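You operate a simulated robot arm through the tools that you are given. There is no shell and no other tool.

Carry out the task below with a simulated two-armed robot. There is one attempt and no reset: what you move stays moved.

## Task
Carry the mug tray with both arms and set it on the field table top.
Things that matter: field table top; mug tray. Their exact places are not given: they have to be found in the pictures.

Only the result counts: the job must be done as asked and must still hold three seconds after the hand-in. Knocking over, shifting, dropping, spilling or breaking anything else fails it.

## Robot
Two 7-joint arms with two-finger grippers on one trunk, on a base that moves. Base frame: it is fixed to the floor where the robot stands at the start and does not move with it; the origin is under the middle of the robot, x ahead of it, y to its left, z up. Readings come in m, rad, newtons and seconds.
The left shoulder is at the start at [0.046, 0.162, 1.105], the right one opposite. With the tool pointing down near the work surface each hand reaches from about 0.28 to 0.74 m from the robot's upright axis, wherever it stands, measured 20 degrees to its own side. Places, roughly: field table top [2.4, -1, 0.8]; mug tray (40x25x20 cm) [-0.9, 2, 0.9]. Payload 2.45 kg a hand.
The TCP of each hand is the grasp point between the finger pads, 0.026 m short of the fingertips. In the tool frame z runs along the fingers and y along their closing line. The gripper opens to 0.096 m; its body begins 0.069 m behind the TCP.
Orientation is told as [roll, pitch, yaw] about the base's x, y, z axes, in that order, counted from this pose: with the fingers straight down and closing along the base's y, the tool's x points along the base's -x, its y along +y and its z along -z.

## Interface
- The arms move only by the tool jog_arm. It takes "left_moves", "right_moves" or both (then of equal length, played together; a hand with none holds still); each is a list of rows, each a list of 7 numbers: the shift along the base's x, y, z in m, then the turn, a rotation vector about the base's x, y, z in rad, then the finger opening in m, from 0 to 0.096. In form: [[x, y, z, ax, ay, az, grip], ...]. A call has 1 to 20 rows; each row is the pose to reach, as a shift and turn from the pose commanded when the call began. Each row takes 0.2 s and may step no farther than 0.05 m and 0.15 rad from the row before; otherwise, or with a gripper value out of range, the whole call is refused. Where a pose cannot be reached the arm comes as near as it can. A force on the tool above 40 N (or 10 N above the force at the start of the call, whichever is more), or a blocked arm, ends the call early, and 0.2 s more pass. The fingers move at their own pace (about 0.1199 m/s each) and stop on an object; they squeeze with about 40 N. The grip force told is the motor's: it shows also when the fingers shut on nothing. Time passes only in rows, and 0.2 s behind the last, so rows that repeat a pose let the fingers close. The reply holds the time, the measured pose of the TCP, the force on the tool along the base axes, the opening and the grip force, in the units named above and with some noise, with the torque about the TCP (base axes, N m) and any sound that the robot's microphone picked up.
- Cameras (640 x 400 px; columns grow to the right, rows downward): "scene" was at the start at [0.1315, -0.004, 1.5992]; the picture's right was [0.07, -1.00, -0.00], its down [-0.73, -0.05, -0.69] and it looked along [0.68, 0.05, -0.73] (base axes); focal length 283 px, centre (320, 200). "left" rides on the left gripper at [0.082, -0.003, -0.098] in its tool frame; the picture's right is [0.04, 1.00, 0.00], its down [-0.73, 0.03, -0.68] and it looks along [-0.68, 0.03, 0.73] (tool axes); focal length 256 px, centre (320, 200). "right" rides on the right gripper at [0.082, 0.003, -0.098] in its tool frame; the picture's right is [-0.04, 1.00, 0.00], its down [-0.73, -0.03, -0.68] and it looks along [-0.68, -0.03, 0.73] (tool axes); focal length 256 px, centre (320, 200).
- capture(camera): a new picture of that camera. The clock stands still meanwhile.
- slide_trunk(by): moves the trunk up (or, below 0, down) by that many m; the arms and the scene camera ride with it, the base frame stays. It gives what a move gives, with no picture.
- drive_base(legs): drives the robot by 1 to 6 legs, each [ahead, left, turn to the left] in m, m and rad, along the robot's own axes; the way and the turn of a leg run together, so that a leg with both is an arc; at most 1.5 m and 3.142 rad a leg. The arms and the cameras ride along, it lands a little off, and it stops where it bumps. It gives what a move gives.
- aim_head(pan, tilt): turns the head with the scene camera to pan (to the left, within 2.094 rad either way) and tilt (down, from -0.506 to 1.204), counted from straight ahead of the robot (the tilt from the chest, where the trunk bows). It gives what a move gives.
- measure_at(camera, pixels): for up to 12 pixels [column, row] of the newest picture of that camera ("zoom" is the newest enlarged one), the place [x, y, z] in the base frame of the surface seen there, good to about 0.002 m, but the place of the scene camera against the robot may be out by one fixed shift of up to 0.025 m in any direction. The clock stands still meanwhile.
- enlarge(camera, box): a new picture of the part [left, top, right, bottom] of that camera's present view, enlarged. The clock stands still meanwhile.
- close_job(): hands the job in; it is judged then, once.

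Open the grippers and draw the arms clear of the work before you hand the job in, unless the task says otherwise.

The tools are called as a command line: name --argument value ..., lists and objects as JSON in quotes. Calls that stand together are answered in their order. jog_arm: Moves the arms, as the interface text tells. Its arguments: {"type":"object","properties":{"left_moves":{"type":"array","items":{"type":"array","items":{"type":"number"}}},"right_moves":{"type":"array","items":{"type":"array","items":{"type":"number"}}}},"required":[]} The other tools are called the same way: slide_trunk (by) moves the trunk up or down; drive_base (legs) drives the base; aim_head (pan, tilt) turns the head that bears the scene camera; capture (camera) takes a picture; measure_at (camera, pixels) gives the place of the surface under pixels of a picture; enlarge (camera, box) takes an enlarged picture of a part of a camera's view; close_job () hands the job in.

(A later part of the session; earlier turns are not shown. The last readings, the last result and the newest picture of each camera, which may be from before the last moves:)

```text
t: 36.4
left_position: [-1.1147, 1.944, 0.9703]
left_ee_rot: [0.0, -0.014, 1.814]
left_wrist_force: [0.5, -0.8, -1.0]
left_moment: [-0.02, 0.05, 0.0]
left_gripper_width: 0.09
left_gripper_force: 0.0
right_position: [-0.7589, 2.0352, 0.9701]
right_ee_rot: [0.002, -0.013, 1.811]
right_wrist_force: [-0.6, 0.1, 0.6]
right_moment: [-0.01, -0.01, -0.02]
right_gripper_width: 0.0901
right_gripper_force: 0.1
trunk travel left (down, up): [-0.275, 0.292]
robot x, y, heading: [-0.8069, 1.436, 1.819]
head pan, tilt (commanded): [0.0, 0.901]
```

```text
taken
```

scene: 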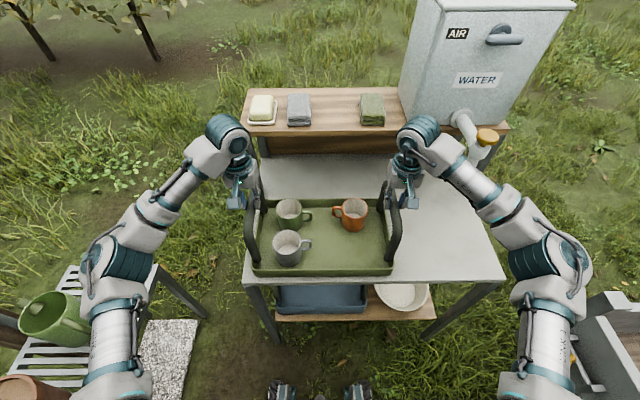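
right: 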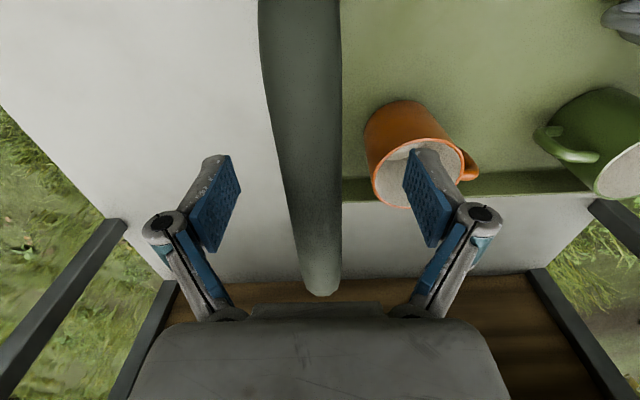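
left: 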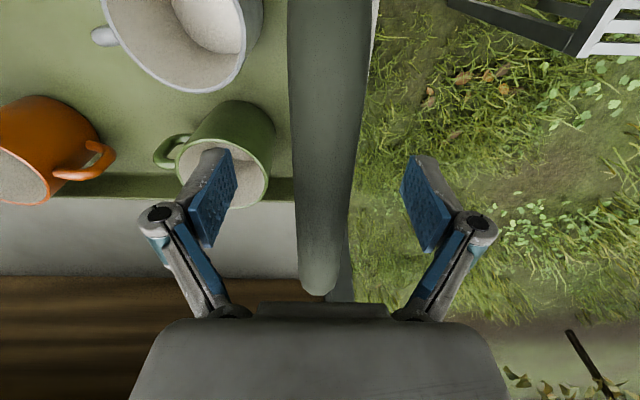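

Bars are again between the fingers (TCP at z≈0.970). I close both grippers and read the forces.

jog_arm --left_moves '[[0, 0, 0, 0, 0, 0, 0.05], [0, 0, 0, 0, 0, 0, 0.02], [0, 0, 0, 0, 0, 0, 0.0], [0, 0, 0, 0, 0, 0, 0.0], [0, 0, 0, 0, 0, 0, 0.0]]' --right_moves '[[0, 0, 0, 0, 0, 0, 0.05], [0, 0, 0, 0, 0, 0, 0.02], [0, 0, 0, 0, 0, 0, 0.0], [0, 0, 0, 0, 0, 0, 0.0], [0, 0, 0, 0, 0, 0, 0.0]]'

jog_arm --left_moves '[[0, 0, 0.002, 0, 0, 0, 0.0], [0, 0, 0.002, 0, 0, 0, 0.0]]' --right_moves '[[0, 0, 0.002, 0, 0, 0, 0.0], [0, 0, 0.002, 0, 0, 0, 0.0]]'

```text
t: 37.6
left_position: [-1.1161, 1.9431, 0.9693]
left_ee_rot: [0.002, -0.014, 1.821]
left_wrist_force: [-28.0, -5.0, -0.4]
left_moment: [-0.03, -0.28, 0.4]
left_gripper_width: 0.0235
left_gripper_force: 39.8
right_position: [-0.7561, 2.0364, 0.9698]
right_ee_rot: [-0.002, -0.014, 1.808]
right_wrist_force: [29.2, 6.1, 3.5]
right_moment: [-0.05, 0.2, 0.89]
right_gripper_width: 0.024
right_gripper_force: 39.5
trunk travel left (down, up): [-0.275, 0.292]
robot x, y, heading: [-0.8051, 1.4326, 1.815]
head pan, tilt (commanded): [0.0, 0.901]
```

```text
t: 38.2
left_position: [-1.1166, 1.9447, 0.9712]
left_ee_rot: [0.004, -0.012, 1.822]
left_wrist_force: [-35.8, -5.9, -2.0]
left_moment: [-0.3, -0.31, 0.42]
left_gripper_width: 0.0237
left_gripper_force: 39.8
right_position: [-0.7568, 2.0369, 0.9709]
right_ee_rot: [-0.003, -0.009, 1.808]
right_wrist_force: [36.3, 6.7, 0.3]
right_moment: [0.1, 0.63, 0.82]
right_gripper_width: 0.0237
right_gripper_force: 40.4
trunk travel left (down, up): [-0.275, 0.292]
robot x, y, heading: [-0.8065, 1.4327, 1.816]
head pan, tilt (commanded): [0.0, 0.901]
```

The hands now press inward with ~30 N against the bars. I spread them outward about 3.5 mm each to neutralise this.

jog_arm --left_moves '[[-0.0017, -0.0004, 0, 0, 0, 0, 0.0], [-0.0034, -0.0008, 0, 0, 0, 0, 0.0], [-0.0034, -0.0008, 0, 0, 0, 0, 0.0]]' --right_moves '[[0.0017, 0.0004, 0, 0, 0, 0, 0.0], [0.0034, 0.0008, 0, 0, 0, 0, 0.0], [0.0034, 0.0008, 0, 0, 0, 0, 0.0]]'

```text
t: 39.0
left_position: [-1.116, 1.9441, 0.9709]
left_ee_rot: [-0.002, -0.014, 1.812]
left_wrist_force: [-6.9, 1.2, -0.7]
left_moment: [0.07, -0.02, 0.59]
left_gripper_width: 0.0241
left_gripper_force: 40.4
right_position: [-0.7559, 2.0365, 0.9722]
right_ee_rot: [0.005, -0.013, 1.815]
right_wrist_force: [7.4, -0.7, 0.4]
right_moment: [-0.19, -0.07, 0.42]
right_gripper_width: 0.0238
right_gripper_force: 40.0
trunk travel left (down, up): [-0.275, 0.292]
robot x, y, heading: [-0.8055, 1.4404, 1.814]
head pan, tilt (commanded): [0.0, 0.901]
```

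Remaining inward push is ~7 N. I spread ~0.8 mm more each and lift 3 mm, reading forces.

jog_arm --left_moves '[[-0.0008, -0.0002, 0, 0, 0, 0, 0.0], [-0.0008, -0.0002, 0.0015, 0, 0, 0, 0.0], [-0.0008, -0.0002, 0.003, 0, 0, 0, 0.0], [-0.0008, -0.0002, 0.003, 0, 0, 0, 0.0]]' --right_moves '[[0.0008, 0.0002, 0, 0, 0, 0, 0.0], [0.0008, 0.0002, 0.0015, 0, 0, 0, 0.0], [0.0008, 0.0002, 0.003, 0, 0, 0, 0.0], [0.0008, 0.0002, 0.003, 0, 0, 0, 0.0]]'

```text
t: 40.0
left_position: [-1.1162, 1.9443, 0.9752]
left_ee_rot: [-0.005, -0.014, 1.811]
left_wrist_force: [25.7, 8.5, -4.1]
left_moment: [-0.21, 0.18, 0.42]
left_gripper_width: 0.0236
left_gripper_force: 40.1
right_position: [-0.7548, 2.0359, 0.975]
right_ee_rot: [0.005, -0.014, 1.815]
right_wrist_force: [-25.4, -8.3, -4.9]
right_moment: [0.07, -0.22, 0.33]
right_gripper_width: 0.0236
right_gripper_force: 40.2
trunk travel left (down, up): [-0.275, 0.292]
robot x, y, heading: [-0.8075, 1.4373, 1.819]
head pan, tilt (commanded): [0.0, 0.901]
```

Vertical load is −4 to −5 N per hand so far, and there's now a 25 N outward pull. I ease inward ~0.7 mm each and lift another 3 mm, then look.

jog_arm --left_moves '[[0.0008, 0.0002, 0, 0, 0, 0, 0.0], [0.0008, 0.0002, 0.0015, 0, 0, 0, 0.0], [0.0008, 0.0002, 0.003, 0, 0, 0, 0.0], [0.0008, 0.0002, 0.003, 0, 0, 0, 0.0]]' --right_moves '[[-0.0008, -0.0002, 0, 0, 0, 0, 0.0], [-0.0008, -0.0002, 0.0015, 0, 0, 0, 0.0], [-0.0008, -0.0002, 0.003, 0, 0, 0, 0.0], [-0.0008, -0.0002, 0.003, 0, 0, 0, 0.0]]'

capture --camera "scene"

measure_at --camera "scene" --pixels '[[320, 240], [340, 240], [320, 245], [350, 245], [360, 250]]'

```text
t: 41.0
left_position: [-1.1165, 1.9446, 0.9781]
left_ee_rot: [-0.002, -0.016, 1.813]
left_wrist_force: [32.7, 10.8, -4.8]
left_moment: [-0.29, 0.29, 0.31]
left_gripper_width: 0.024
left_gripper_force: 40.1
right_position: [-0.7555, 2.0362, 0.9765]
right_ee_rot: [0.004, -0.012, 1.814]
right_wrist_force: [-33.3, -9.9, -4.3]
right_moment: [0.1, -0.26, 0.34]
right_gripper_width: 0.0238
right_gripper_force: 40.1
trunk travel left (down, up): [-0.275, 0.292]
robot x, y, heading: [-0.8039, 1.4357, 1.823]
head pan, tilt (commanded): [0.0, 0.901]
```

```text
taken
```

scene: 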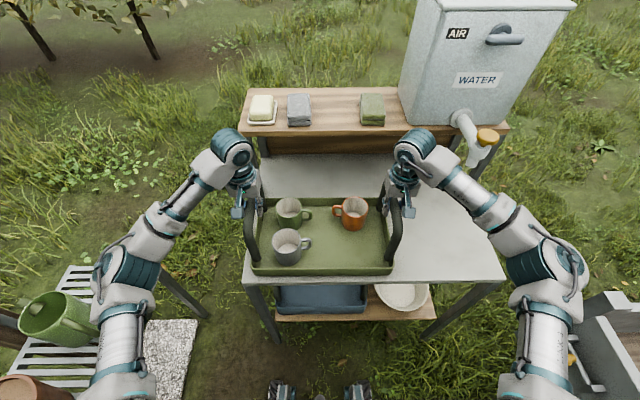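

```text
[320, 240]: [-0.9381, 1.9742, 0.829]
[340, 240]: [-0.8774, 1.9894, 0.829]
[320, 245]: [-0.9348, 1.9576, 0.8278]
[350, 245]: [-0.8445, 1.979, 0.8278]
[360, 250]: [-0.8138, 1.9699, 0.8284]
```

The tray floor now reads 0.8285 vs 0.824 before, so it is lifted ~4–5 mm and weighs only ~9 N in all. The outward pull has grown to 33 N, so I move each hand inward 1 mm and hold to see it settle.

jog_arm --left_moves '[[0.0005, 0.0001, 0, 0, 0, 0, 0.0], [0.001, 0.0002, 0, 0, 0, 0, 0.0], [0.001, 0.0002, 0, 0, 0, 0, 0.0]]' --right_moves '[[-0.0005, -0.0001, 0, 0, 0, 0, 0.0], [-0.001, -0.0002, 0, 0, 0, 0, 0.0], [-0.001, -0.0002, 0, 0, 0, 0, 0.0]]'

jog_arm --left_moves '[[0, 0, 0, 0, 0, 0, 0.0]]' --right_moves '[[0, 0, 0, 0, 0, 0, 0.0]]'

```text
t: 41.8
left_position: [-1.1157, 1.9461, 0.978]
left_ee_rot: [0.0, -0.013, 1.815]
left_wrist_force: [30.4, 8.0, -4.3]
left_moment: [-0.13, 0.18, 0.13]
left_gripper_width: 0.0237
left_gripper_force: 39.5
right_position: [-0.7544, 2.0356, 0.9769]
right_ee_rot: [0.002, -0.013, 1.815]
right_wrist_force: [-29.8, -7.8, -4.2]
right_moment: [0.0, -0.34, 0.27]
right_gripper_width: 0.024
right_gripper_force: 39.7
trunk travel left (down, up): [-0.275, 0.292]
robot x, y, heading: [-0.8056, 1.4341, 1.816]
head pan, tilt (commanded): [0.0, 0.901]
```

```text
t: 42.2
left_position: [-1.1154, 1.9435, 0.9766]
left_ee_rot: [0.001, -0.014, 1.814]
left_wrist_force: [29.6, 8.7, -3.8]
left_moment: [-0.14, 0.24, 0.3]
left_gripper_width: 0.0238
left_gripper_force: 40.0
right_position: [-0.7546, 2.0359, 0.9763]
right_ee_rot: [0.001, -0.013, 1.813]
right_wrist_force: [-30.2, -9.2, -3.7]
right_moment: [0.0, -0.3, 0.33]
right_gripper_width: 0.0236
right_gripper_force: 40.4
trunk travel left (down, up): [-0.275, 0.292]
robot x, y, heading: [-0.8071, 1.431, 1.815]
head pan, tilt (commanded): [0.0, 0.901]
```

The pull fell only to ~30 N and is steady, so I ease inward a further 3 mm each.

jog_arm --left_moves '[[0.001, 0.00025, 0, 0, 0, 0, 0.0], [0.002, 0.0005, 0, 0, 0, 0, 0.0], [0.003, 0.00075, 0, 0, 0, 0, 0.0], [0.003, 0.00075, 0, 0, 0, 0, 0.0]]' --right_moves '[[-0.001, -0.00025, 0, 0, 0, 0, 0.0], [-0.002, -0.0005, 0, 0, 0, 0, 0.0], [-0.003, -0.00075, 0, 0, 0, 0, 0.0], [-0.003, -0.00075, 0, 0, 0, 0, 0.0]]'

```text
t: 43.2
left_position: [-1.1165, 1.9454, 0.9771]
left_ee_rot: [0.004, -0.013, 1.82]
left_wrist_force: [-4.9, 0.8, -5.1]
left_moment: [-0.08, 0.02, 0.09]
left_gripper_width: 0.024
left_gripper_force: 40.0
right_position: [-0.7547, 2.0366, 0.976]
right_ee_rot: [-0.002, -0.013, 1.807]
right_wrist_force: [5.3, -0.8, -4.2]
right_moment: [-0.06, 0.01, 0.77]
right_gripper_width: 0.0237
right_gripper_force: 39.9
trunk travel left (down, up): [-0.275, 0.292]
robot x, y, heading: [-0.8025, 1.434, 1.812]
head pan, tilt (commanded): [0.0, 0.901]
```

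Lateral force is now about 5 N. I lift a further 6 mm slowly and watch whether lateral force builds.

jog_arm --left_moves '[[0, 0, 0.002, 0, 0, 0, 0.0], [0, 0, 0.004, 0, 0, 0, 0.0], [0, 0, 0.006, 0, 0, 0, 0.0], [0, 0, 0.006, 0, 0, 0, 0.0]]' --right_moves '[[0, 0, 0.002, 0, 0, 0, 0.0], [0, 0, 0.004, 0, 0, 0, 0.0], [0, 0, 0.006, 0, 0, 0, 0.0], [0, 0, 0.006, 0, 0, 0, 0.0]]'

capture --camera "scene"

measure_at --camera "scene" --pixels '[[320, 240], [340, 240], [320, 245], [270, 250], [375, 245], [350, 250], [335, 215]]'

```text
t: 44.2
left_position: [-1.1149, 1.9448, 0.9819]
left_ee_rot: [0.004, -0.012, 1.821]
left_wrist_force: [-36.7, -8.2, -5.3]
left_moment: [0.03, -0.39, 0.21]
left_gripper_width: 0.0236
left_gripper_force: 39.8
right_position: [-0.7549, 2.0363, 0.9822]
right_ee_rot: [-0.003, -0.013, 1.806]
right_wrist_force: [37.0, 6.3, -4.3]
right_moment: [-0.14, 0.31, 0.72]
right_gripper_width: 0.024
right_gripper_force: 39.9
trunk travel left (down, up): [-0.275, 0.292]
robot x, y, heading: [-0.8035, 1.4343, 1.814]
head pan, tilt (commanded): [0.0, 0.901]
```

```text
taken
```

scene: 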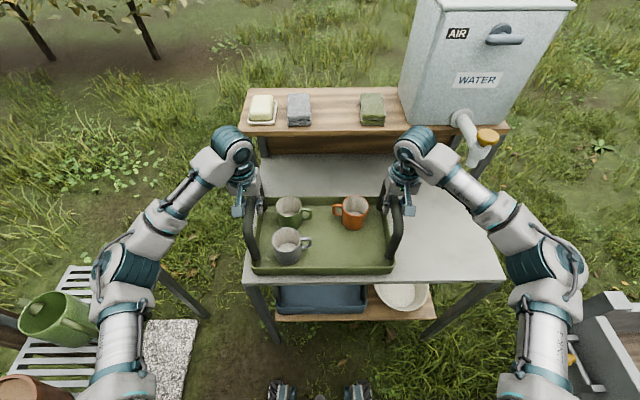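

```text
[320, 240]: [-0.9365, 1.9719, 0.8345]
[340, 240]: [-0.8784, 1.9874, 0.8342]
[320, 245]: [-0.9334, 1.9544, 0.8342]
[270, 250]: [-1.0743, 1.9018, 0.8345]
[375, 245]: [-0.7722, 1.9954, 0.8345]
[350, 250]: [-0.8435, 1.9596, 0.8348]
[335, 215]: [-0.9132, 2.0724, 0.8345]
```

The tray floor rose to 0.8345 (level, 10 mm up), no slip. The lateral force behaves like it integrates the spacing error (neutral spacing ≈0.3725 m), so I spread briefly beyond neutral, then return to neutral to bring the force to zero.

jog_arm --left_moves '[[-0.00252, -0.00064, 0, 0, 0, 0, 0.0], [-0.00504, -0.00128, 0, 0, 0, 0, 0.0], [-0.00504, -0.00128, 0, 0, 0, 0, 0.0], [-0.00504, -0.00128, 0, 0, 0, 0, 0.0], [-0.00504, -0.00128, 0, 0, 0, 0, 0.0], [-0.00504, -0.00128, 0, 0, 0, 0, 0.0], [-0.00504, -0.00128, 0, 0, 0, 0, 0.0], [-0.0031, -0.00079, 0, 0, 0, 0, 0.0]]' --right_moves '[[0.00252, 0.00064, 0, 0, 0, 0, 0.0], [0.00504, 0.00128, 0, 0, 0, 0, 0.0], [0.00504, 0.00128, 0, 0, 0, 0, 0.0], [0.00504, 0.00128, 0, 0, 0, 0, 0.0], [0.00504, 0.00128, 0, 0, 0, 0, 0.0], [0.00504, 0.00128, 0, 0, 0, 0, 0.0], [0.00504, 0.00128, 0, 0, 0, 0, 0.0], [0.0031, 0.00079, 0, 0, 0, 0, 0.0]]'

```text
t: 46.0
left_position: [-1.1156, 1.9449, 0.9831]
left_ee_rot: [0.001, -0.015, 1.813]
left_wrist_force: [24.8, 9.1, -5.0]
left_moment: [-0.17, 0.12, 0.14]
left_gripper_width: 0.0237
left_gripper_force: 39.8
right_position: [-0.7541, 2.0371, 0.9817]
right_ee_rot: [0.004, -0.013, 1.813]
right_wrist_force: [-25.5, -9.0, -4.8]
right_moment: [0.02, -0.14, 0.75]
right_gripper_width: 0.0239
right_gripper_force: 39.8
trunk travel left (down, up): [-0.275, 0.292]
robot x, y, heading: [-0.805, 1.4338, 1.814]
head pan, tilt (commanded): [0.0, 0.901]
```

Lateral force overshot to +25 N at what should be neutral spacing. I hold briefly to see its drift.

jog_arm --left_moves '[[0, 0, 0, 0, 0, 0, 0.0], [0, 0, 0, 0, 0, 0, 0.0], [0, 0, 0, 0, 0, 0, 0.0]]' --right_moves '[[0, 0, 0, 0, 0, 0, 0.0], [0, 0, 0, 0, 0, 0, 0.0], [0, 0, 0, 0, 0, 0, 0.0]]'

```text
t: 46.8
left_position: [-1.1159, 1.945, 0.9826]
left_ee_rot: [0.0, -0.014, 1.814]
left_wrist_force: [28.7, 8.8, -5.4]
left_moment: [-0.18, 0.26, 0.4]
left_gripper_width: 0.0238
left_gripper_force: 40.5
right_position: [-0.7546, 2.0362, 0.9817]
right_ee_rot: [0.001, -0.014, 1.813]
right_wrist_force: [-28.3, -8.8, -3.2]
right_moment: [0.06, -0.26, 0.42]
right_gripper_width: 0.0238
right_gripper_force: 40.7
trunk travel left (down, up): [-0.275, 0.292]
robot x, y, heading: [-0.8037, 1.4353, 1.816]
head pan, tilt (commanded): [0.0, 0.901]
```

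Drift is slow (+4 N/s), so neutral is slightly narrower. I dip inward 2 mm each for about a second and return to 0.4 mm inside the present spacing.

jog_arm --left_moves '[[0.00097, 0.00025, 0, 0, 0, 0, 0.0], [0.00194, 0.00049, 0, 0, 0, 0, 0.0], [0.00194, 0.00049, 0, 0, 0, 0, 0.0], [0.00194, 0.00049, 0, 0, 0, 0, 0.0], [0.00194, 0.00049, 0, 0, 0, 0, 0.0], [0.0004, 0.0001, 0, 0, 0, 0, 0.0]]' --right_moves '[[-0.00097, -0.00025, 0, 0, 0, 0, 0.0], [-0.00194, -0.00049, 0, 0, 0, 0, 0.0], [-0.00194, -0.00049, 0, 0, 0, 0, 0.0], [-0.00194, -0.00049, 0, 0, 0, 0, 0.0], [-0.00194, -0.00049, 0, 0, 0, 0, 0.0], [-0.0004, -0.0001, 0, 0, 0, 0, 0.0]]'

```text
t: 48.2
left_position: [-1.1164, 1.9444, 0.9833]
left_ee_rot: [0.0, -0.013, 1.816]
left_wrist_force: [11.1, 5.6, -4.6]
left_moment: [-0.13, 0.32, 0.71]
left_gripper_width: 0.0237
left_gripper_force: 40.0
right_position: [-0.7547, 2.0358, 0.983]
right_ee_rot: [0.002, -0.011, 1.81]
right_wrist_force: [-10.4, -5.8, -3.7]
right_moment: [0.0, -0.38, 0.19]
right_gripper_width: 0.0236
right_gripper_force: 40.6
trunk travel left (down, up): [-0.275, 0.292]
robot x, y, heading: [-0.8069, 1.4345, 1.816]
head pan, tilt (commanded): [0.0, 0.901]
```

Lateral pull is down to 11 N. I now lift 2 cm more slowly with a slight inward dip that returns to the same spacing.

jog_arm --left_moves '[[0.001, 0.0002, 0.003, 0, 0, 0, 0.0], [0.0012, 0.0003, 0.007, 0, 0, 0, 0.0], [0.0012, 0.0003, 0.011, 0, 0, 0, 0.0], [0.0012, 0.0003, 0.015, 0, 0, 0, 0.0], [0.0005, 0.0001, 0.018, 0, 0, 0, 0.0], [0, 0, 0.02, 0, 0, 0, 0.0]]' --right_moves '[[-0.001, -0.0002, 0.003, 0, 0, 0, 0.0], [-0.0012, -0.0003, 0.007, 0, 0, 0, 0.0], [-0.0012, -0.0003, 0.011, 0, 0, 0, 0.0], [-0.0012, -0.0003, 0.015, 0, 0, 0, 0.0], [-0.0005, -0.0001, 0.018, 0, 0, 0, 0.0], [0, 0, 0.02, 0, 0, 0, 0.0]]'

```text
t: 49.6
left_position: [-1.1161, 1.9455, 1.0034]
left_ee_rot: [0.0, -0.014, 1.814]
left_wrist_force: [3.3, 3.8, -5.1]
left_moment: [0.06, 0.14, 0.57]
left_gripper_width: 0.0234
left_gripper_force: 40.5
right_position: [-0.7556, 2.0369, 1.0028]
right_ee_rot: [0.001, -0.013, 1.813]
right_wrist_force: [-4.1, -4.9, -3.7]
right_moment: [-0.16, -0.2, 0.45]
right_gripper_width: 0.0233
right_gripper_force: 40.1
trunk travel left (down, up): [-0.275, 0.292]
robot x, y, heading: [-0.8034, 1.4357, 1.819]
head pan, tilt (commanded): [0.0, 0.901]
```

Lateral force is ~4 N now, with the tray held at −5/−4 N. I lift another 4 cm at constant spacing and check.

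jog_arm --left_moves '[[0, 0, 0.004, 0, 0, 0, 0.0], [0, 0, 0.01, 0, 0, 0, 0.0], [0, 0, 0.017, 0, 0, 0, 0.0], [0, 0, 0.024, 0, 0, 0, 0.0], [0, 0, 0.031, 0, 0, 0, 0.0], [0, 0, 0.037, 0, 0, 0, 0.0], [0, 0, 0.04, 0, 0, 0, 0.0]]' --right_moves '[[0, 0, 0.004, 0, 0, 0, 0.0], [0, 0, 0.01, 0, 0, 0, 0.0], [0, 0, 0.017, 0, 0, 0, 0.0], [0, 0, 0.024, 0, 0, 0, 0.0], [0, 0, 0.031, 0, 0, 0, 0.0], [0, 0, 0.037, 0, 0, 0, 0.0], [0, 0, 0.04, 0, 0, 0, 0.0]]'

capture --camera "scene"

measure_at --camera "scene" --pixels '[[320, 235], [270, 245], [375, 240], [335, 210], [320, 250]]'

```text
t: 51.2
left_position: [-1.1167, 1.9449, 1.044]
left_ee_rot: [-0.001, -0.014, 1.815]
left_wrist_force: [7.6, 5.0, -5.1]
left_moment: [-0.09, -0.01, 0.31]
left_gripper_width: 0.0239
left_gripper_force: 39.9
right_position: [-0.7555, 2.0362, 1.0433]
right_ee_rot: [0.002, -0.011, 1.812]
right_wrist_force: [-8.8, -3.7, -4.6]
right_moment: [-0.06, -0.15, 0.52]
right_gripper_width: 0.0235
right_gripper_force: 39.8
trunk travel left (down, up): [-0.275, 0.292]
robot x, y, heading: [-0.8056, 1.4356, 1.812]
head pan, tilt (commanded): [0.0, 0.901]
```

```text
taken
```

scene: 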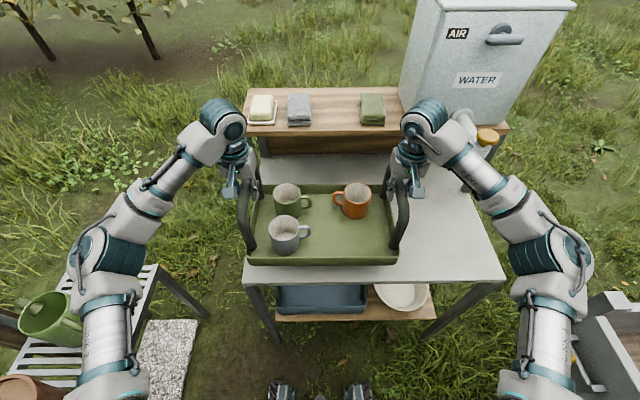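

```text
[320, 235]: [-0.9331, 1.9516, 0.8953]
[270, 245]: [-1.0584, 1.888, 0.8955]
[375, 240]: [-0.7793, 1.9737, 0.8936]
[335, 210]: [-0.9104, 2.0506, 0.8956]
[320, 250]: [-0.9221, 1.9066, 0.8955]
```

The tray is fully lifted and level (floor 0.895, forces ~8 N lateral, −5 N vertical). I draw it 12 cm toward the robot and 2 cm up, keeping the spacing.

jog_arm --left_moves '[[0.0018, -0.0058, 0.002, 0, 0, 0, 0], [0.005, -0.0174, 0.005, 0, 0, 0, 0], [0.0082, -0.0306, 0.008, 0, 0, 0, 0], [0.0117, -0.0448, 0.011, 0, 0, 0, 0], [0.0154, -0.059, 0.014, 0, 0, 0, 0], [0.019, -0.0733, 0.016, 0, 0, 0, 0], [0.0226, -0.0875, 0.018, 0, 0, 0, 0], [0.0261, -0.1008, 0.02, 0, 0, 0, 0], [0.0286, -0.1105, 0.02, 0, 0, 0, 0], [0.0299, -0.1162, 0.02, 0, 0, 0, 0], [0.0299, -0.1162, 0.02, 0, 0, 0, 0]]' --right_moves '[[0.001, -0.006, 0.002, 0, 0, 0, 0], [0.0042, -0.0176, 0.005, 0, 0, 0, 0], [0.0074, -0.0308, 0.008, 0, 0, 0, 0], [0.0109, -0.045, 0.011, 0, 0, 0, 0], [0.0146, -0.0592, 0.014, 0, 0, 0, 0], [0.0182, -0.0735, 0.016, 0, 0, 0, 0], [0.0218, -0.0877, 0.018, 0, 0, 0, 0], [0.0253, -0.101, 0.02, 0, 0, 0, 0], [0.0278, -0.1107, 0.02, 0, 0, 0, 0], [0.0293, -0.1164, 0.02, 0, 0, 0, 0], [0.0293, -0.1164, 0.02, 0, 0, 0, 0]]'

```text
t: 53.6
left_position: [-1.0859, 1.8283, 1.0654]
left_ee_rot: [0.0, -0.014, 1.814]
left_wrist_force: [-10.0, 0.5, -6.8]
left_moment: [-0.2, 0.21, 0.47]
left_gripper_width: 0.024
left_gripper_force: 39.8
right_position: [-0.7258, 1.9205, 1.0627]
right_ee_rot: [0.004, -0.013, 1.811]
right_wrist_force: [10.6, -0.4, -3.1]
right_moment: [-0.06, 0.23, 0.58]
right_gripper_width: 0.0237
right_gripper_force: 40.6
trunk travel left (down, up): [-0.275, 0.292]
robot x, y, heading: [-0.8016, 1.4362, 1.817]
head pan, tilt (commanded): [0.0, 0.901]
```

Lateral force is −10 N now; I widen by 0.4 mm each and hold a moment.

jog_arm --left_moves '[[-0.001, -0.0002, 0, 0, 0, 0, 0], [-0.001, -0.0002, 0, 0, 0, 0, 0], [-0.0003, -0.0001, 0, 0, 0, 0, 0]]' --right_moves '[[0.001, 0.0002, 0, 0, 0, 0, 0], [0.001, 0.0002, 0, 0, 0, 0, 0], [0.0003, 0.0001, 0, 0, 0, 0, 0]]'

capture --camera "scene"

```text
t: 54.4
left_position: [-1.0865, 1.8277, 1.0647]
left_ee_rot: [0.001, -0.014, 1.815]
left_wrist_force: [3.2, 3.6, -4.4]
left_moment: [0.02, -0.02, 0.17]
left_gripper_width: 0.0237
left_gripper_force: 40.3
right_position: [-0.7251, 1.9195, 1.0634]
right_ee_rot: [0.003, -0.014, 1.812]
right_wrist_force: [-2.3, -2.8, -2.9]
right_moment: [-0.15, 0.14, 0.57]
right_gripper_width: 0.0239
right_gripper_force: 39.8
trunk travel left (down, up): [-0.275, 0.292]
robot x, y, heading: [-0.8042, 1.4357, 1.814]
head pan, tilt (commanded): [0.0, 0.901]
```

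```text
taken
```

scene: 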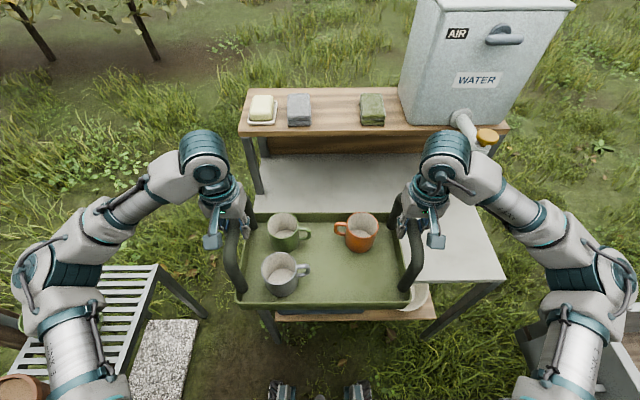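

Held neutrally (≈3 N). Before reversing I check the left elbow's clearance over the slatted stand's pot and jug, and the right elbow over the trailer.

measure_at --camera "scene" --pixels '[[40, 265], [25, 290], [60, 330], [20, 385], [5, 330], [155, 268], [95, 375], [600, 280], [620, 300], [575, 345], [600, 350], [550, 325]]'

aim_head --pan 0.9 --tilt 0.9

capture --camera "scene"

```text
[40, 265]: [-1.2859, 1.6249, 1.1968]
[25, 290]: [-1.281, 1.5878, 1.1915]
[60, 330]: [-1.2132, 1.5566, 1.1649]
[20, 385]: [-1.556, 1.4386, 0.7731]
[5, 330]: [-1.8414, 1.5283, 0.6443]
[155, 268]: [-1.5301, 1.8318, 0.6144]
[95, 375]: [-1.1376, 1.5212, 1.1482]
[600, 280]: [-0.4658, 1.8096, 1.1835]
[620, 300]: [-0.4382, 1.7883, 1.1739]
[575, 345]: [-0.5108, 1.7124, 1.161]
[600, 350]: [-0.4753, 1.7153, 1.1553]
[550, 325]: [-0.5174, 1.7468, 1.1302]
```

```text
t: 55.6
left_position: [-1.0858, 1.8286, 1.0652]
left_ee_rot: [-0.001, -0.015, 1.816]
left_wrist_force: [8.4, 3.5, -4.5]
left_moment: [-0.1, 0.03, 0.37]
left_gripper_width: 0.0236
left_gripper_force: 40.0
right_position: [-0.7261, 1.9197, 1.0629]
right_ee_rot: [0.001, -0.016, 1.811]
right_wrist_force: [-8.6, -4.3, -3.3]
right_moment: [-0.01, -0.11, 0.47]
right_gripper_width: 0.0236
right_gripper_force: 40.4
trunk travel left (down, up): [-0.275, 0.292]
robot x, y, heading: [-0.8043, 1.4347, 1.812]
head pan, tilt (commanded): [0.901, 0.901]
```

```text
taken
```

scene: 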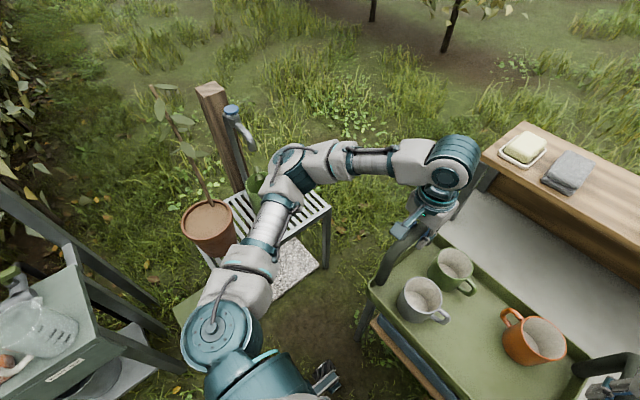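

The pot and plant are at x≈−1.55, clear of the left elbow. I trim the spacing slightly inward (force drifted to +8 N while waiting) before reversing.

jog_arm --left_moves '[[0.0008, 0.0002, 0, 0, 0, 0, 0], [0.0008, 0.0002, 0, 0, 0, 0, 0], [0.0003, 0.0001, 0, 0, 0, 0, 0]]' --right_moves '[[-0.0008, -0.0002, 0, 0, 0, 0, 0], [-0.0008, -0.0002, 0, 0, 0, 0, 0], [-0.0003, -0.0001, 0, 0, 0, 0, 0]]'

drive_base --legs '[[-0.25, 0, 0]]'

```text
t: 56.4
left_position: [-1.0857, 1.8288, 1.0631]
left_ee_rot: [0.0, -0.015, 1.817]
left_wrist_force: [5.5, 3.0, -4.5]
left_moment: [-0.08, 0.12, 0.38]
left_gripper_width: 0.0237
left_gripper_force: 40.9
right_position: [-0.7258, 1.9188, 1.0632]
right_ee_rot: [0.002, -0.015, 1.812]
right_wrist_force: [-5.6, -3.1, -4.4]
right_moment: [-0.02, -0.24, 0.24]
right_gripper_width: 0.0235
right_gripper_force: 40.3
trunk travel left (down, up): [-0.275, 0.292]
robot x, y, heading: [-0.8089, 1.4335, 1.812]
head pan, tilt (commanded): [0.901, 0.901]
```

```text
t: 58.2
left_position: [-1.0286, 1.5878, 1.0638]
left_ee_rot: [0.0, -0.014, 1.82]
left_wrist_force: [9.4, 4.6, -3.9]
left_moment: [-0.05, 0.19, 0.29]
left_gripper_width: 0.0238
left_gripper_force: 40.1
right_position: [-0.6676, 1.6801, 1.0622]
right_ee_rot: [0.002, -0.011, 1.817]
right_wrist_force: [-9.8, -5.2, -3.8]
right_moment: [-0.04, -0.16, 0.42]
right_gripper_width: 0.0238
right_gripper_force: 40.3
trunk travel left (down, up): [-0.275, 0.292]
robot x, y, heading: [-0.7435, 1.193, 1.821]
head pan, tilt (commanded): [0.901, 0.901]
```

Driving holds well (lateral drift ~2 N/s). I trim inward slightly and reverse further, checking in between.

jog_arm --left_moves '[[0.001, 0.0002, 0, 0, 0, 0, 0], [0.0012, 0.0003, 0, 0, 0, 0, 0], [0.001, 0.0002, 0, 0, 0, 0, 0], [0.0003, 0.0001, 0, 0, 0, 0, 0]]' --right_moves '[[-0.001, -0.0002, 0, 0, 0, 0, 0], [-0.0012, -0.0003, 0, 0, 0, 0, 0], [-0.001, -0.0002, 0, 0, 0, 0, 0], [-0.0003, -0.0001, 0, 0, 0, 0, 0]]'

drive_base --legs '[[-0.55, -0.03, 0]]'

aim_head --pan 0.0 --tilt 0.9

capture --camera "scene"

```text
t: 59.2
left_position: [-1.0276, 1.5836, 1.0652]
left_ee_rot: [0.0, -0.018, 1.821]
left_wrist_force: [-14.2, -2.2, -5.0]
left_moment: [0.01, 0.23, 0.2]
left_gripper_width: 0.0238
left_gripper_force: 39.9
right_position: [-0.6666, 1.675, 1.0636]
right_ee_rot: [0.002, -0.018, 1.817]
right_wrist_force: [14.0, 2.9, -4.0]
right_moment: [-0.24, -0.06, 0.09]
right_gripper_width: 0.0236
right_gripper_force: 39.7
trunk travel left (down, up): [-0.275, 0.292]
robot x, y, heading: [-0.7459, 1.1936, 1.816]
head pan, tilt (commanded): [0.901, 0.901]
```

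```text
t: 62.4
left_position: [-0.8628, 1.0615, 1.0656]
left_ee_rot: [-0.001, -0.018, 1.819]
left_wrist_force: [-14.8, -2.4, -5.5]
left_moment: [-0.1, -0.11, 0.2]
left_gripper_width: 0.0236
left_gripper_force: 40.5
right_position: [-0.5037, 1.1534, 1.0647]
right_ee_rot: [-0.001, -0.016, 1.815]
right_wrist_force: [14.5, 2.2, -4.6]
right_moment: [-0.03, 0.07, 0.31]
right_gripper_width: 0.0238
right_gripper_force: 40.0
trunk travel left (down, up): [-0.275, 0.292]
robot x, y, heading: [-0.5807, 0.6758, 1.82]
head pan, tilt (commanded): [0.901, 0.901]
```

```text
t: 63.6
left_position: [-0.8618, 1.0576, 1.0672]
left_ee_rot: [0.002, -0.021, 1.822]
left_wrist_force: [-0.5, 1.5, -5.3]
left_moment: [-0.11, 0.01, 0.09]
left_gripper_width: 0.0236
left_gripper_force: 39.6
right_position: [-0.5002, 1.1494, 1.0661]
right_ee_rot: [0.002, -0.021, 1.815]
right_wrist_force: [0.1, -1.3, -4.3]
right_moment: [-0.06, -0.01, 0.41]
right_gripper_width: 0.0236
right_gripper_force: 39.2
trunk travel left (down, up): [-0.275, 0.292]
robot x, y, heading: [-0.5791, 0.6727, 1.819]
head pan, tilt (commanded): [0.0, 0.901]
```

```text
taken
```

scene: 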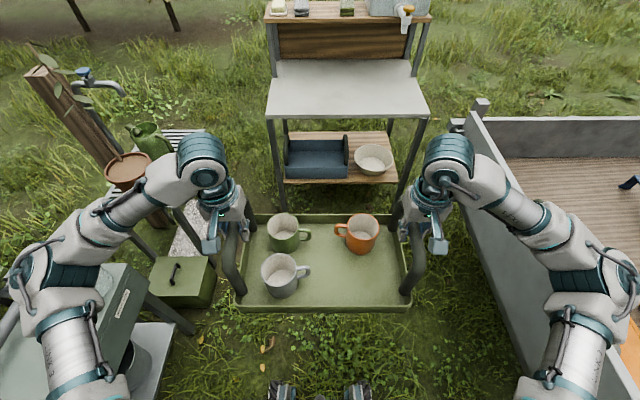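

Lateral force settled near 0 and the mugs stand upright. The left elbow passes over the bench edge, so I look left to check its clearance before reversing further.

aim_head --pan 1.3 --tilt 0.8

capture --camera "scene"

```text
t: 65.1
left_position: [-0.8613, 1.0565, 1.0671]
left_ee_rot: [0.0, -0.021, 1.82]
left_wrist_force: [0.1, -0.4, -5.5]
left_moment: [-0.12, -0.05, 0.12]
left_gripper_width: 0.0237
left_gripper_force: 39.7
right_position: [-0.5007, 1.1491, 1.0658]
right_ee_rot: [0.003, -0.023, 1.816]
right_wrist_force: [0.5, -0.5, -3.6]
right_moment: [-0.06, -0.05, 0.35]
right_gripper_width: 0.0238
right_gripper_force: 40.2
trunk travel left (down, up): [-0.275, 0.292]
robot x, y, heading: [-0.5761, 0.6732, 1.817]
head pan, tilt (commanded): [1.3, 0.799]
```

```text
taken
```

scene: 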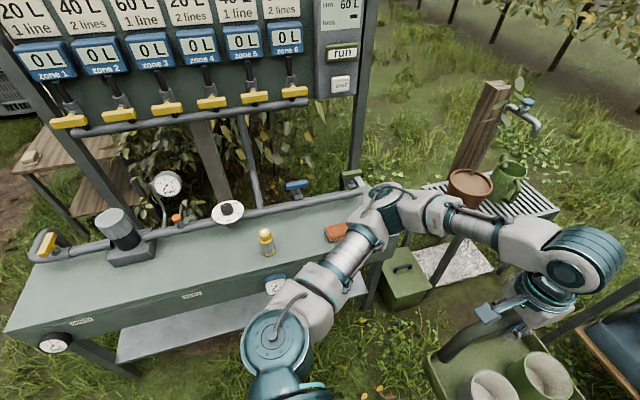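

I measure the tallest bench items along the elbow's path (bottle 265,232; filter housing 118,215; disc 228,210) and the elbow.

measure_at --camera "scene" --pixels '[[265, 233], [116, 215], [228, 208], [297, 184], [335, 232], [385, 195], [350, 240], [310, 290], [400, 235], [390, 225], [350, 178], [200, 290]]'

```text
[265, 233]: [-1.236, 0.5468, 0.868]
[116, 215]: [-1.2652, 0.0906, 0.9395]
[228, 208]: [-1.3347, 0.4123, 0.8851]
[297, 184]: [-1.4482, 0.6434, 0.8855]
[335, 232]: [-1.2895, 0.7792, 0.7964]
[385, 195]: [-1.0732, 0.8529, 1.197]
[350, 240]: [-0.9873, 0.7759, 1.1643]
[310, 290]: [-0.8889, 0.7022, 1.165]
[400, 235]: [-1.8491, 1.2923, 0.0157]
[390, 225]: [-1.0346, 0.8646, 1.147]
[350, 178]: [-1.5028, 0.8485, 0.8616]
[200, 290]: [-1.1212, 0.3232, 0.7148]
```

Bench items top out at ~0.94 m while the elbow's underside is above ~1.07 m, so it's clear. I reverse 0.76 m.

drive_base --legs '[[-0.76, 0.0, 0]]'

```text
t: 69.2
left_position: [-0.677, 0.3206, 1.0672]
left_ee_rot: [0.0, -0.021, 1.84]
left_wrist_force: [-2.2, -0.2, -4.5]
left_moment: [-0.1, 0.03, 0.17]
left_gripper_width: 0.0236
left_gripper_force: 40.7
right_position: [-0.3179, 0.4191, 1.0666]
right_ee_rot: [0.001, -0.021, 1.836]
right_wrist_force: [1.3, -0.9, -3.5]
right_moment: [-0.04, -0.05, 0.24]
right_gripper_width: 0.0237
right_gripper_force: 39.7
trunk travel left (down, up): [-0.275, 0.292]
robot x, y, heading: [-0.3876, -0.06, 1.833]
head pan, tilt (commanded): [1.3, 0.799]
```

Robot is at (−0.388,−0.06), forces near zero. I turn right by half (−0.79 rad) and check.

drive_base --legs '[[0, 0, -0.79]]'

aim_head --pan 0.0 --tilt 0.8

capture --camera "scene"

```text
t: 71.7
left_position: [-0.3179, 0.4085, 1.0702]
left_ee_rot: [0.001, -0.023, 1.039]
left_wrist_force: [2.6, -0.5, -5.4]
left_moment: [-0.09, 0.06, 0.06]
left_gripper_width: 0.0237
left_gripper_force: 40.4
right_position: [0.0015, 0.2194, 1.0688]
right_ee_rot: [-0.001, -0.025, 1.033]
right_wrist_force: [-2.4, 1.0, -3.9]
right_moment: [-0.07, 0.0, 0.33]
right_gripper_width: 0.0236
right_gripper_force: 39.8
trunk travel left (down, up): [-0.275, 0.292]
robot x, y, heading: [-0.3865, -0.0591, 1.037]
head pan, tilt (commanded): [1.3, 0.799]
```

```text
t: 73.1
left_position: [-0.319, 0.4048, 1.0724]
left_ee_rot: [0.001, -0.03, 1.04]
left_wrist_force: [1.0, -0.4, -3.9]
left_moment: [-0.08, 0.05, 0.09]
left_gripper_width: 0.0236
left_gripper_force: 39.9
right_position: [-0.0, 0.2166, 1.0694]
right_ee_rot: [0.003, -0.027, 1.034]
right_wrist_force: [-1.1, 0.2, -3.9]
right_moment: [-0.1, -0.01, 0.33]
right_gripper_width: 0.0237
right_gripper_force: 39.8
trunk travel left (down, up): [-0.275, 0.292]
robot x, y, heading: [-0.3882, -0.0595, 1.037]
head pan, tilt (commanded): [0.0, 0.799]
```

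```text
taken
```

scene: 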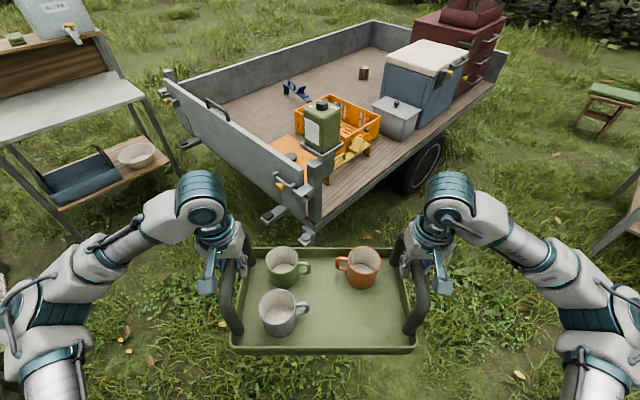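

All stable with mugs upright. I complete the turn toward the field table's normal direction (heading ≈0.26).

drive_base --legs '[[0, 0, -0.775]]'

aim_head --pan -0.3 --tilt 0.5

capture --camera "scene"

```text
t: 75.6
left_position: [-0.0125, 0.2227, 1.0711]
left_ee_rot: [0.0, -0.03, 0.255]
left_wrist_force: [1.6, -2.8, -4.7]
left_moment: [0.02, 0.09, 0.07]
left_gripper_width: 0.0237
left_gripper_force: 40.0
right_position: [0.0796, -0.1368, 1.0705]
right_ee_rot: [-0.001, -0.03, 0.249]
right_wrist_force: [-2.1, 2.4, -3.7]
right_moment: [-0.04, 0.07, 0.28]
right_gripper_width: 0.0237
right_gripper_force: 40.0
trunk travel left (down, up): [-0.275, 0.292]
robot x, y, heading: [-0.3875, -0.0595, 0.249]
head pan, tilt (commanded): [0.0, 0.799]
```

```text
t: 76.4
left_position: [-0.0152, 0.222, 1.0749]
left_ee_rot: [0.001, -0.034, 0.256]
left_wrist_force: [1.9, -1.1, -5.1]
left_moment: [0.02, 0.11, 0.09]
left_gripper_width: 0.0237
left_gripper_force: 40.4
right_position: [0.0779, -0.1387, 1.0718]
right_ee_rot: [0.001, -0.035, 0.251]
right_wrist_force: [-1.0, 1.1, -4.1]
right_moment: [-0.08, 0.08, 0.39]
right_gripper_width: 0.0237
right_gripper_force: 39.8
trunk travel left (down, up): [-0.275, 0.292]
robot x, y, heading: [-0.391, -0.0607, 0.258]
head pan, tilt (commanded): [-0.3, 0.499]
```

```text
taken
```

scene: 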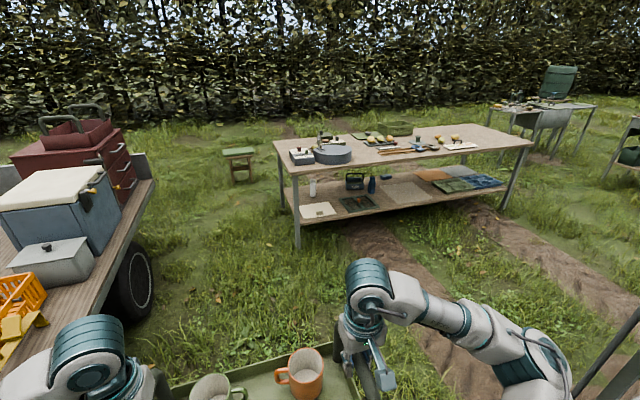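

The field table is ahead; the way is open. I drive diagonally: 1.09 m ahead and 0.62 m to the right, into the corridor between bench and table.

drive_base --legs '[[0.6, -0.34, 0], [0.49, -0.28, 0]]'

aim_head --pan -0.6 --tilt 0.6

capture --camera "scene"

```text
t: 83.0
left_position: [1.1891, -0.0976, 1.0718]
left_ee_rot: [-0.004, -0.032, 0.255]
left_wrist_force: [2.2, -3.7, -5.4]
left_moment: [0.04, 0.28, -0.05]
left_gripper_width: 0.0237
left_gripper_force: 39.7
right_position: [1.2841, -0.457, 1.0728]
right_ee_rot: [-0.005, -0.034, 0.251]
right_wrist_force: [-1.6, 4.7, -4.5]
right_moment: [-0.07, -0.07, 0.25]
right_gripper_width: 0.0238
right_gripper_force: 39.3
trunk travel left (down, up): [-0.275, 0.292]
robot x, y, heading: [0.8233, -0.3845, 0.256]
head pan, tilt (commanded): [-0.3, 0.499]
```

```text
t: 83.8
left_position: [1.187, -0.0977, 1.0749]
left_ee_rot: [-0.003, -0.036, 0.255]
left_wrist_force: [1.0, -1.3, -4.8]
left_moment: [0.1, 0.06, -0.09]
left_gripper_width: 0.0241
left_gripper_force: 40.1
right_position: [1.2814, -0.4584, 1.0743]
right_ee_rot: [-0.003, -0.037, 0.253]
right_wrist_force: [-1.3, 3.0, -4.9]
right_moment: [-0.3, 0.08, 0.12]
right_gripper_width: 0.0237
right_gripper_force: 39.5
trunk travel left (down, up): [-0.275, 0.292]
robot x, y, heading: [0.8204, -0.3841, 0.25]
head pan, tilt (commanded): [-0.6, 0.6]
```

```text
taken
```

scene: 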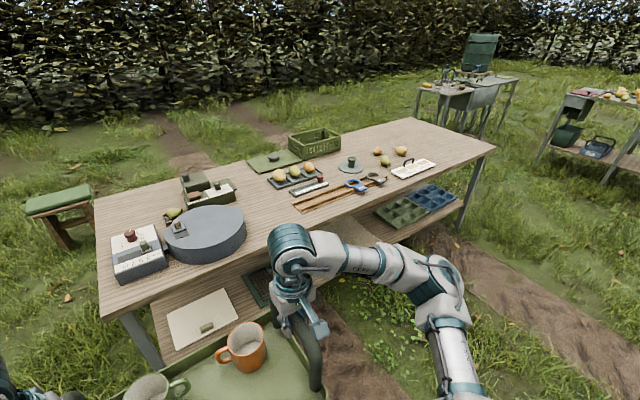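

The table's right end (around (450,140)) looks free. I enlarge it and measure the free area's bounds.

enlarge --camera "scene" --box '[280, 100, 510, 240]'

```text
2.78 times, centred on (395, 170) of scene
```

zoom: 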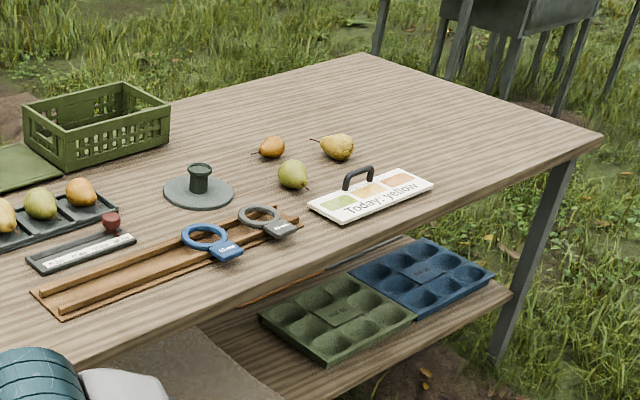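

I measure the table's right corners, the white tray's right end (433,183), the pears, and free surface points.

measure_at --camera "zoom" --pixels '[[598, 140], [366, 58], [433, 184], [404, 171], [352, 155], [330, 160], [350, 220], [310, 205], [400, 130], [500, 130], [420, 90], [480, 185]]'

```text
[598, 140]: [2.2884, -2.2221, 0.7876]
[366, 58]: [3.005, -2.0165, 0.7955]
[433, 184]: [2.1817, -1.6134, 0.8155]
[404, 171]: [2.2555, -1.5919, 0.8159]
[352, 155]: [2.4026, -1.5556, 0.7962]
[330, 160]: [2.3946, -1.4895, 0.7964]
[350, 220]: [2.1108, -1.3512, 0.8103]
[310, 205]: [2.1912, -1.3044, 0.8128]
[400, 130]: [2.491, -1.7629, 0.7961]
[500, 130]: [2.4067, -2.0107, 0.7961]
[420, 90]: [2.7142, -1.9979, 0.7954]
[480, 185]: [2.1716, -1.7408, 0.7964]
```

Free region: u from ~1.76 to 2.355 m along the edge, full depth; the tray (0.40 m) fits centred at u≈2.065. I strafe right along the corridor in two legs.

drive_base --legs '[[0, -0.93, 0]]'

capture --camera "scene"

```text
t: 88.7
left_position: [1.4163, -1.0131, 1.0753]
left_ee_rot: [0.002, -0.035, 0.235]
left_wrist_force: [1.2, -4.8, -5.3]
left_moment: [0.03, 0.14, 0.08]
left_gripper_width: 0.0239
left_gripper_force: 40.1
right_position: [1.5027, -1.3747, 1.0733]
right_ee_rot: [0.004, -0.035, 0.231]
right_wrist_force: [-1.9, 4.6, -3.8]
right_moment: [-0.06, 0.04, 0.23]
right_gripper_width: 0.024
right_gripper_force: 39.7
trunk travel left (down, up): [-0.275, 0.292]
robot x, y, heading: [1.0427, -1.2879, 0.234]
head pan, tilt (commanded): [-0.6, 0.6]
```

```text
taken
```

scene: 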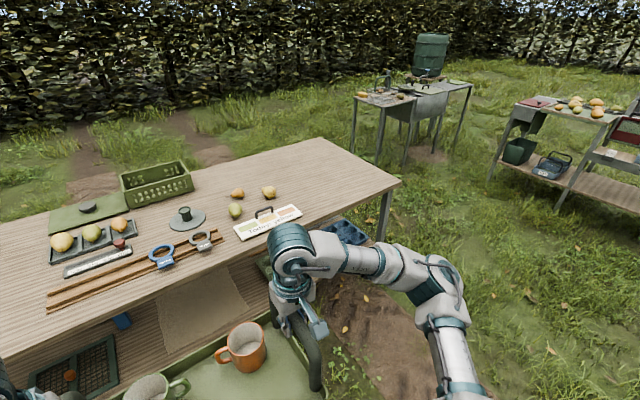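

The robot is at u≈1.135, v≈−0.967 with the way to the right clear. I strafe another 0.93 m right, slightly ahead, with a small heading trim.

drive_base --legs '[[0.12, -0.93, 0.023]]'

aim_head --pan 0.0 --tilt 0.75

capture --camera "scene"

```text
t: 93.5
left_position: [1.7482, -1.8605, 1.077]
left_ee_rot: [-0.005, -0.039, 0.267]
left_wrist_force: [1.1, -2.6, -4.0]
left_moment: [-0.07, 0.17, 0.03]
left_gripper_width: 0.0236
left_gripper_force: 39.9
right_position: [1.8466, -2.2202, 1.0767]
right_ee_rot: [-0.001, -0.041, 0.262]
right_wrist_force: [-1.3, 5.4, -4.5]
right_moment: [-0.23, -0.06, 0.2]
right_gripper_width: 0.0238
right_gripper_force: 39.9
trunk travel left (down, up): [-0.275, 0.292]
robot x, y, heading: [1.3863, -2.145, 0.264]
head pan, tilt (commanded): [-0.6, 0.6]
```

```text
t: 94.5
left_position: [1.7452, -1.8679, 1.0794]
left_ee_rot: [0.002, -0.041, 0.266]
left_wrist_force: [0.6, -1.2, -3.4]
left_moment: [-0.01, 0.12, -0.04]
left_gripper_width: 0.0237
left_gripper_force: 39.7
right_position: [1.8431, -2.2256, 1.0767]
right_ee_rot: [0.005, -0.044, 0.266]
right_wrist_force: [-1.3, 1.0, -4.7]
right_moment: [-0.05, 0.07, 0.27]
right_gripper_width: 0.0236
right_gripper_force: 40.3
trunk travel left (down, up): [-0.275, 0.292]
robot x, y, heading: [1.3901, -2.142, 0.265]
head pan, tilt (commanded): [0.0, 0.75]
```

```text
taken
```

scene: 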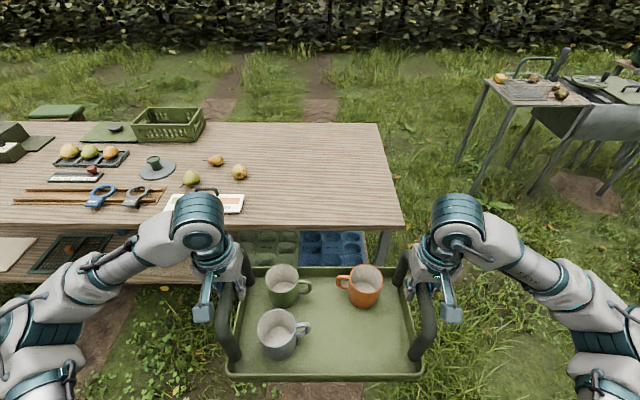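

I'm in front of the free right end. I measure the near-right corner (402,226), edges, white tray end (243,207), pear (246,176), and the held tray's floor.

measure_at --camera "scene" --pixels '[[400, 222], [380, 126], [243, 205], [246, 176], [300, 222], [300, 150], [330, 180], [250, 300], [400, 300], [320, 360], [320, 285], [260, 226]]'

```text
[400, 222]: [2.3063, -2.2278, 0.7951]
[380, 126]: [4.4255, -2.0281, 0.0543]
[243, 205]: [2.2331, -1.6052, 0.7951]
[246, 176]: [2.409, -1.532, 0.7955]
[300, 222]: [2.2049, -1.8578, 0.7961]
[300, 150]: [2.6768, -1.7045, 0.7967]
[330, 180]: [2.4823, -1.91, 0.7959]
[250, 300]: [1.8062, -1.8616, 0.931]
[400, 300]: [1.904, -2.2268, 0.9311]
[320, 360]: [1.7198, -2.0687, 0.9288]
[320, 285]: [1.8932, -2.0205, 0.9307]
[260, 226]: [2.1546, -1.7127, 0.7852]
```

The tray is level and laterally centred on the free area (u≈2.064). I drive ahead 0.47 m, bringing the tray over the table edge with ~12 cm clearance while keeping the base off the table legs.

drive_base --legs '[[0.47, 0, -0.008]]'

capture --camera "scene"

capture --camera "left"

capture --camera "right"

```text
t: 97.4
left_position: [2.2084, -1.7507, 1.0801]
left_ee_rot: [0.005, -0.043, 0.258]
left_wrist_force: [1.7, -3.7, -5.7]
left_moment: [0.01, 0.14, 0.03]
left_gripper_width: 0.024
left_gripper_force: 39.5
right_position: [2.303, -2.1097, 1.0753]
right_ee_rot: [0.004, -0.045, 0.258]
right_wrist_force: [-1.5, 3.5, -4.3]
right_moment: [0.0, 0.05, 0.23]
right_gripper_width: 0.024
right_gripper_force: 40.0
trunk travel left (down, up): [-0.275, 0.292]
robot x, y, heading: [1.8456, -2.0243, 0.254]
head pan, tilt (commanded): [0.0, 0.75]
```

```text
taken
```

scene: 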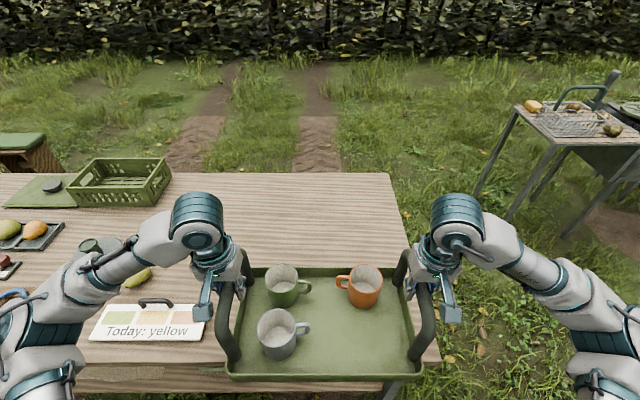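

```text
taken
```

left: 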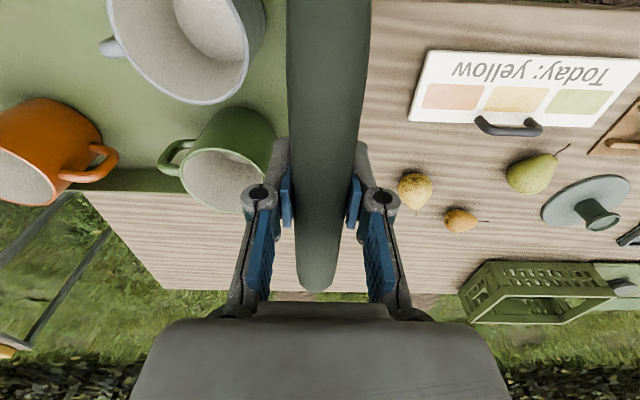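

```text
taken
```

right: 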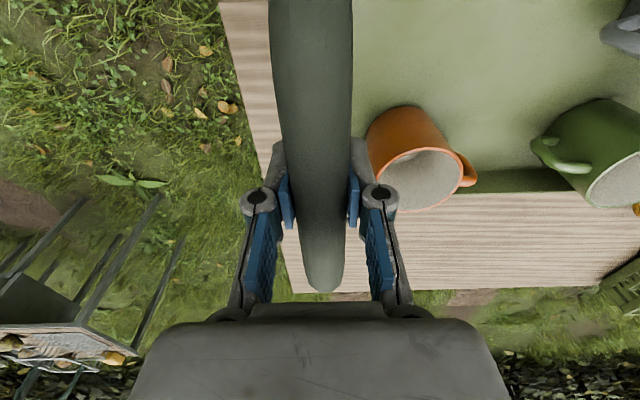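

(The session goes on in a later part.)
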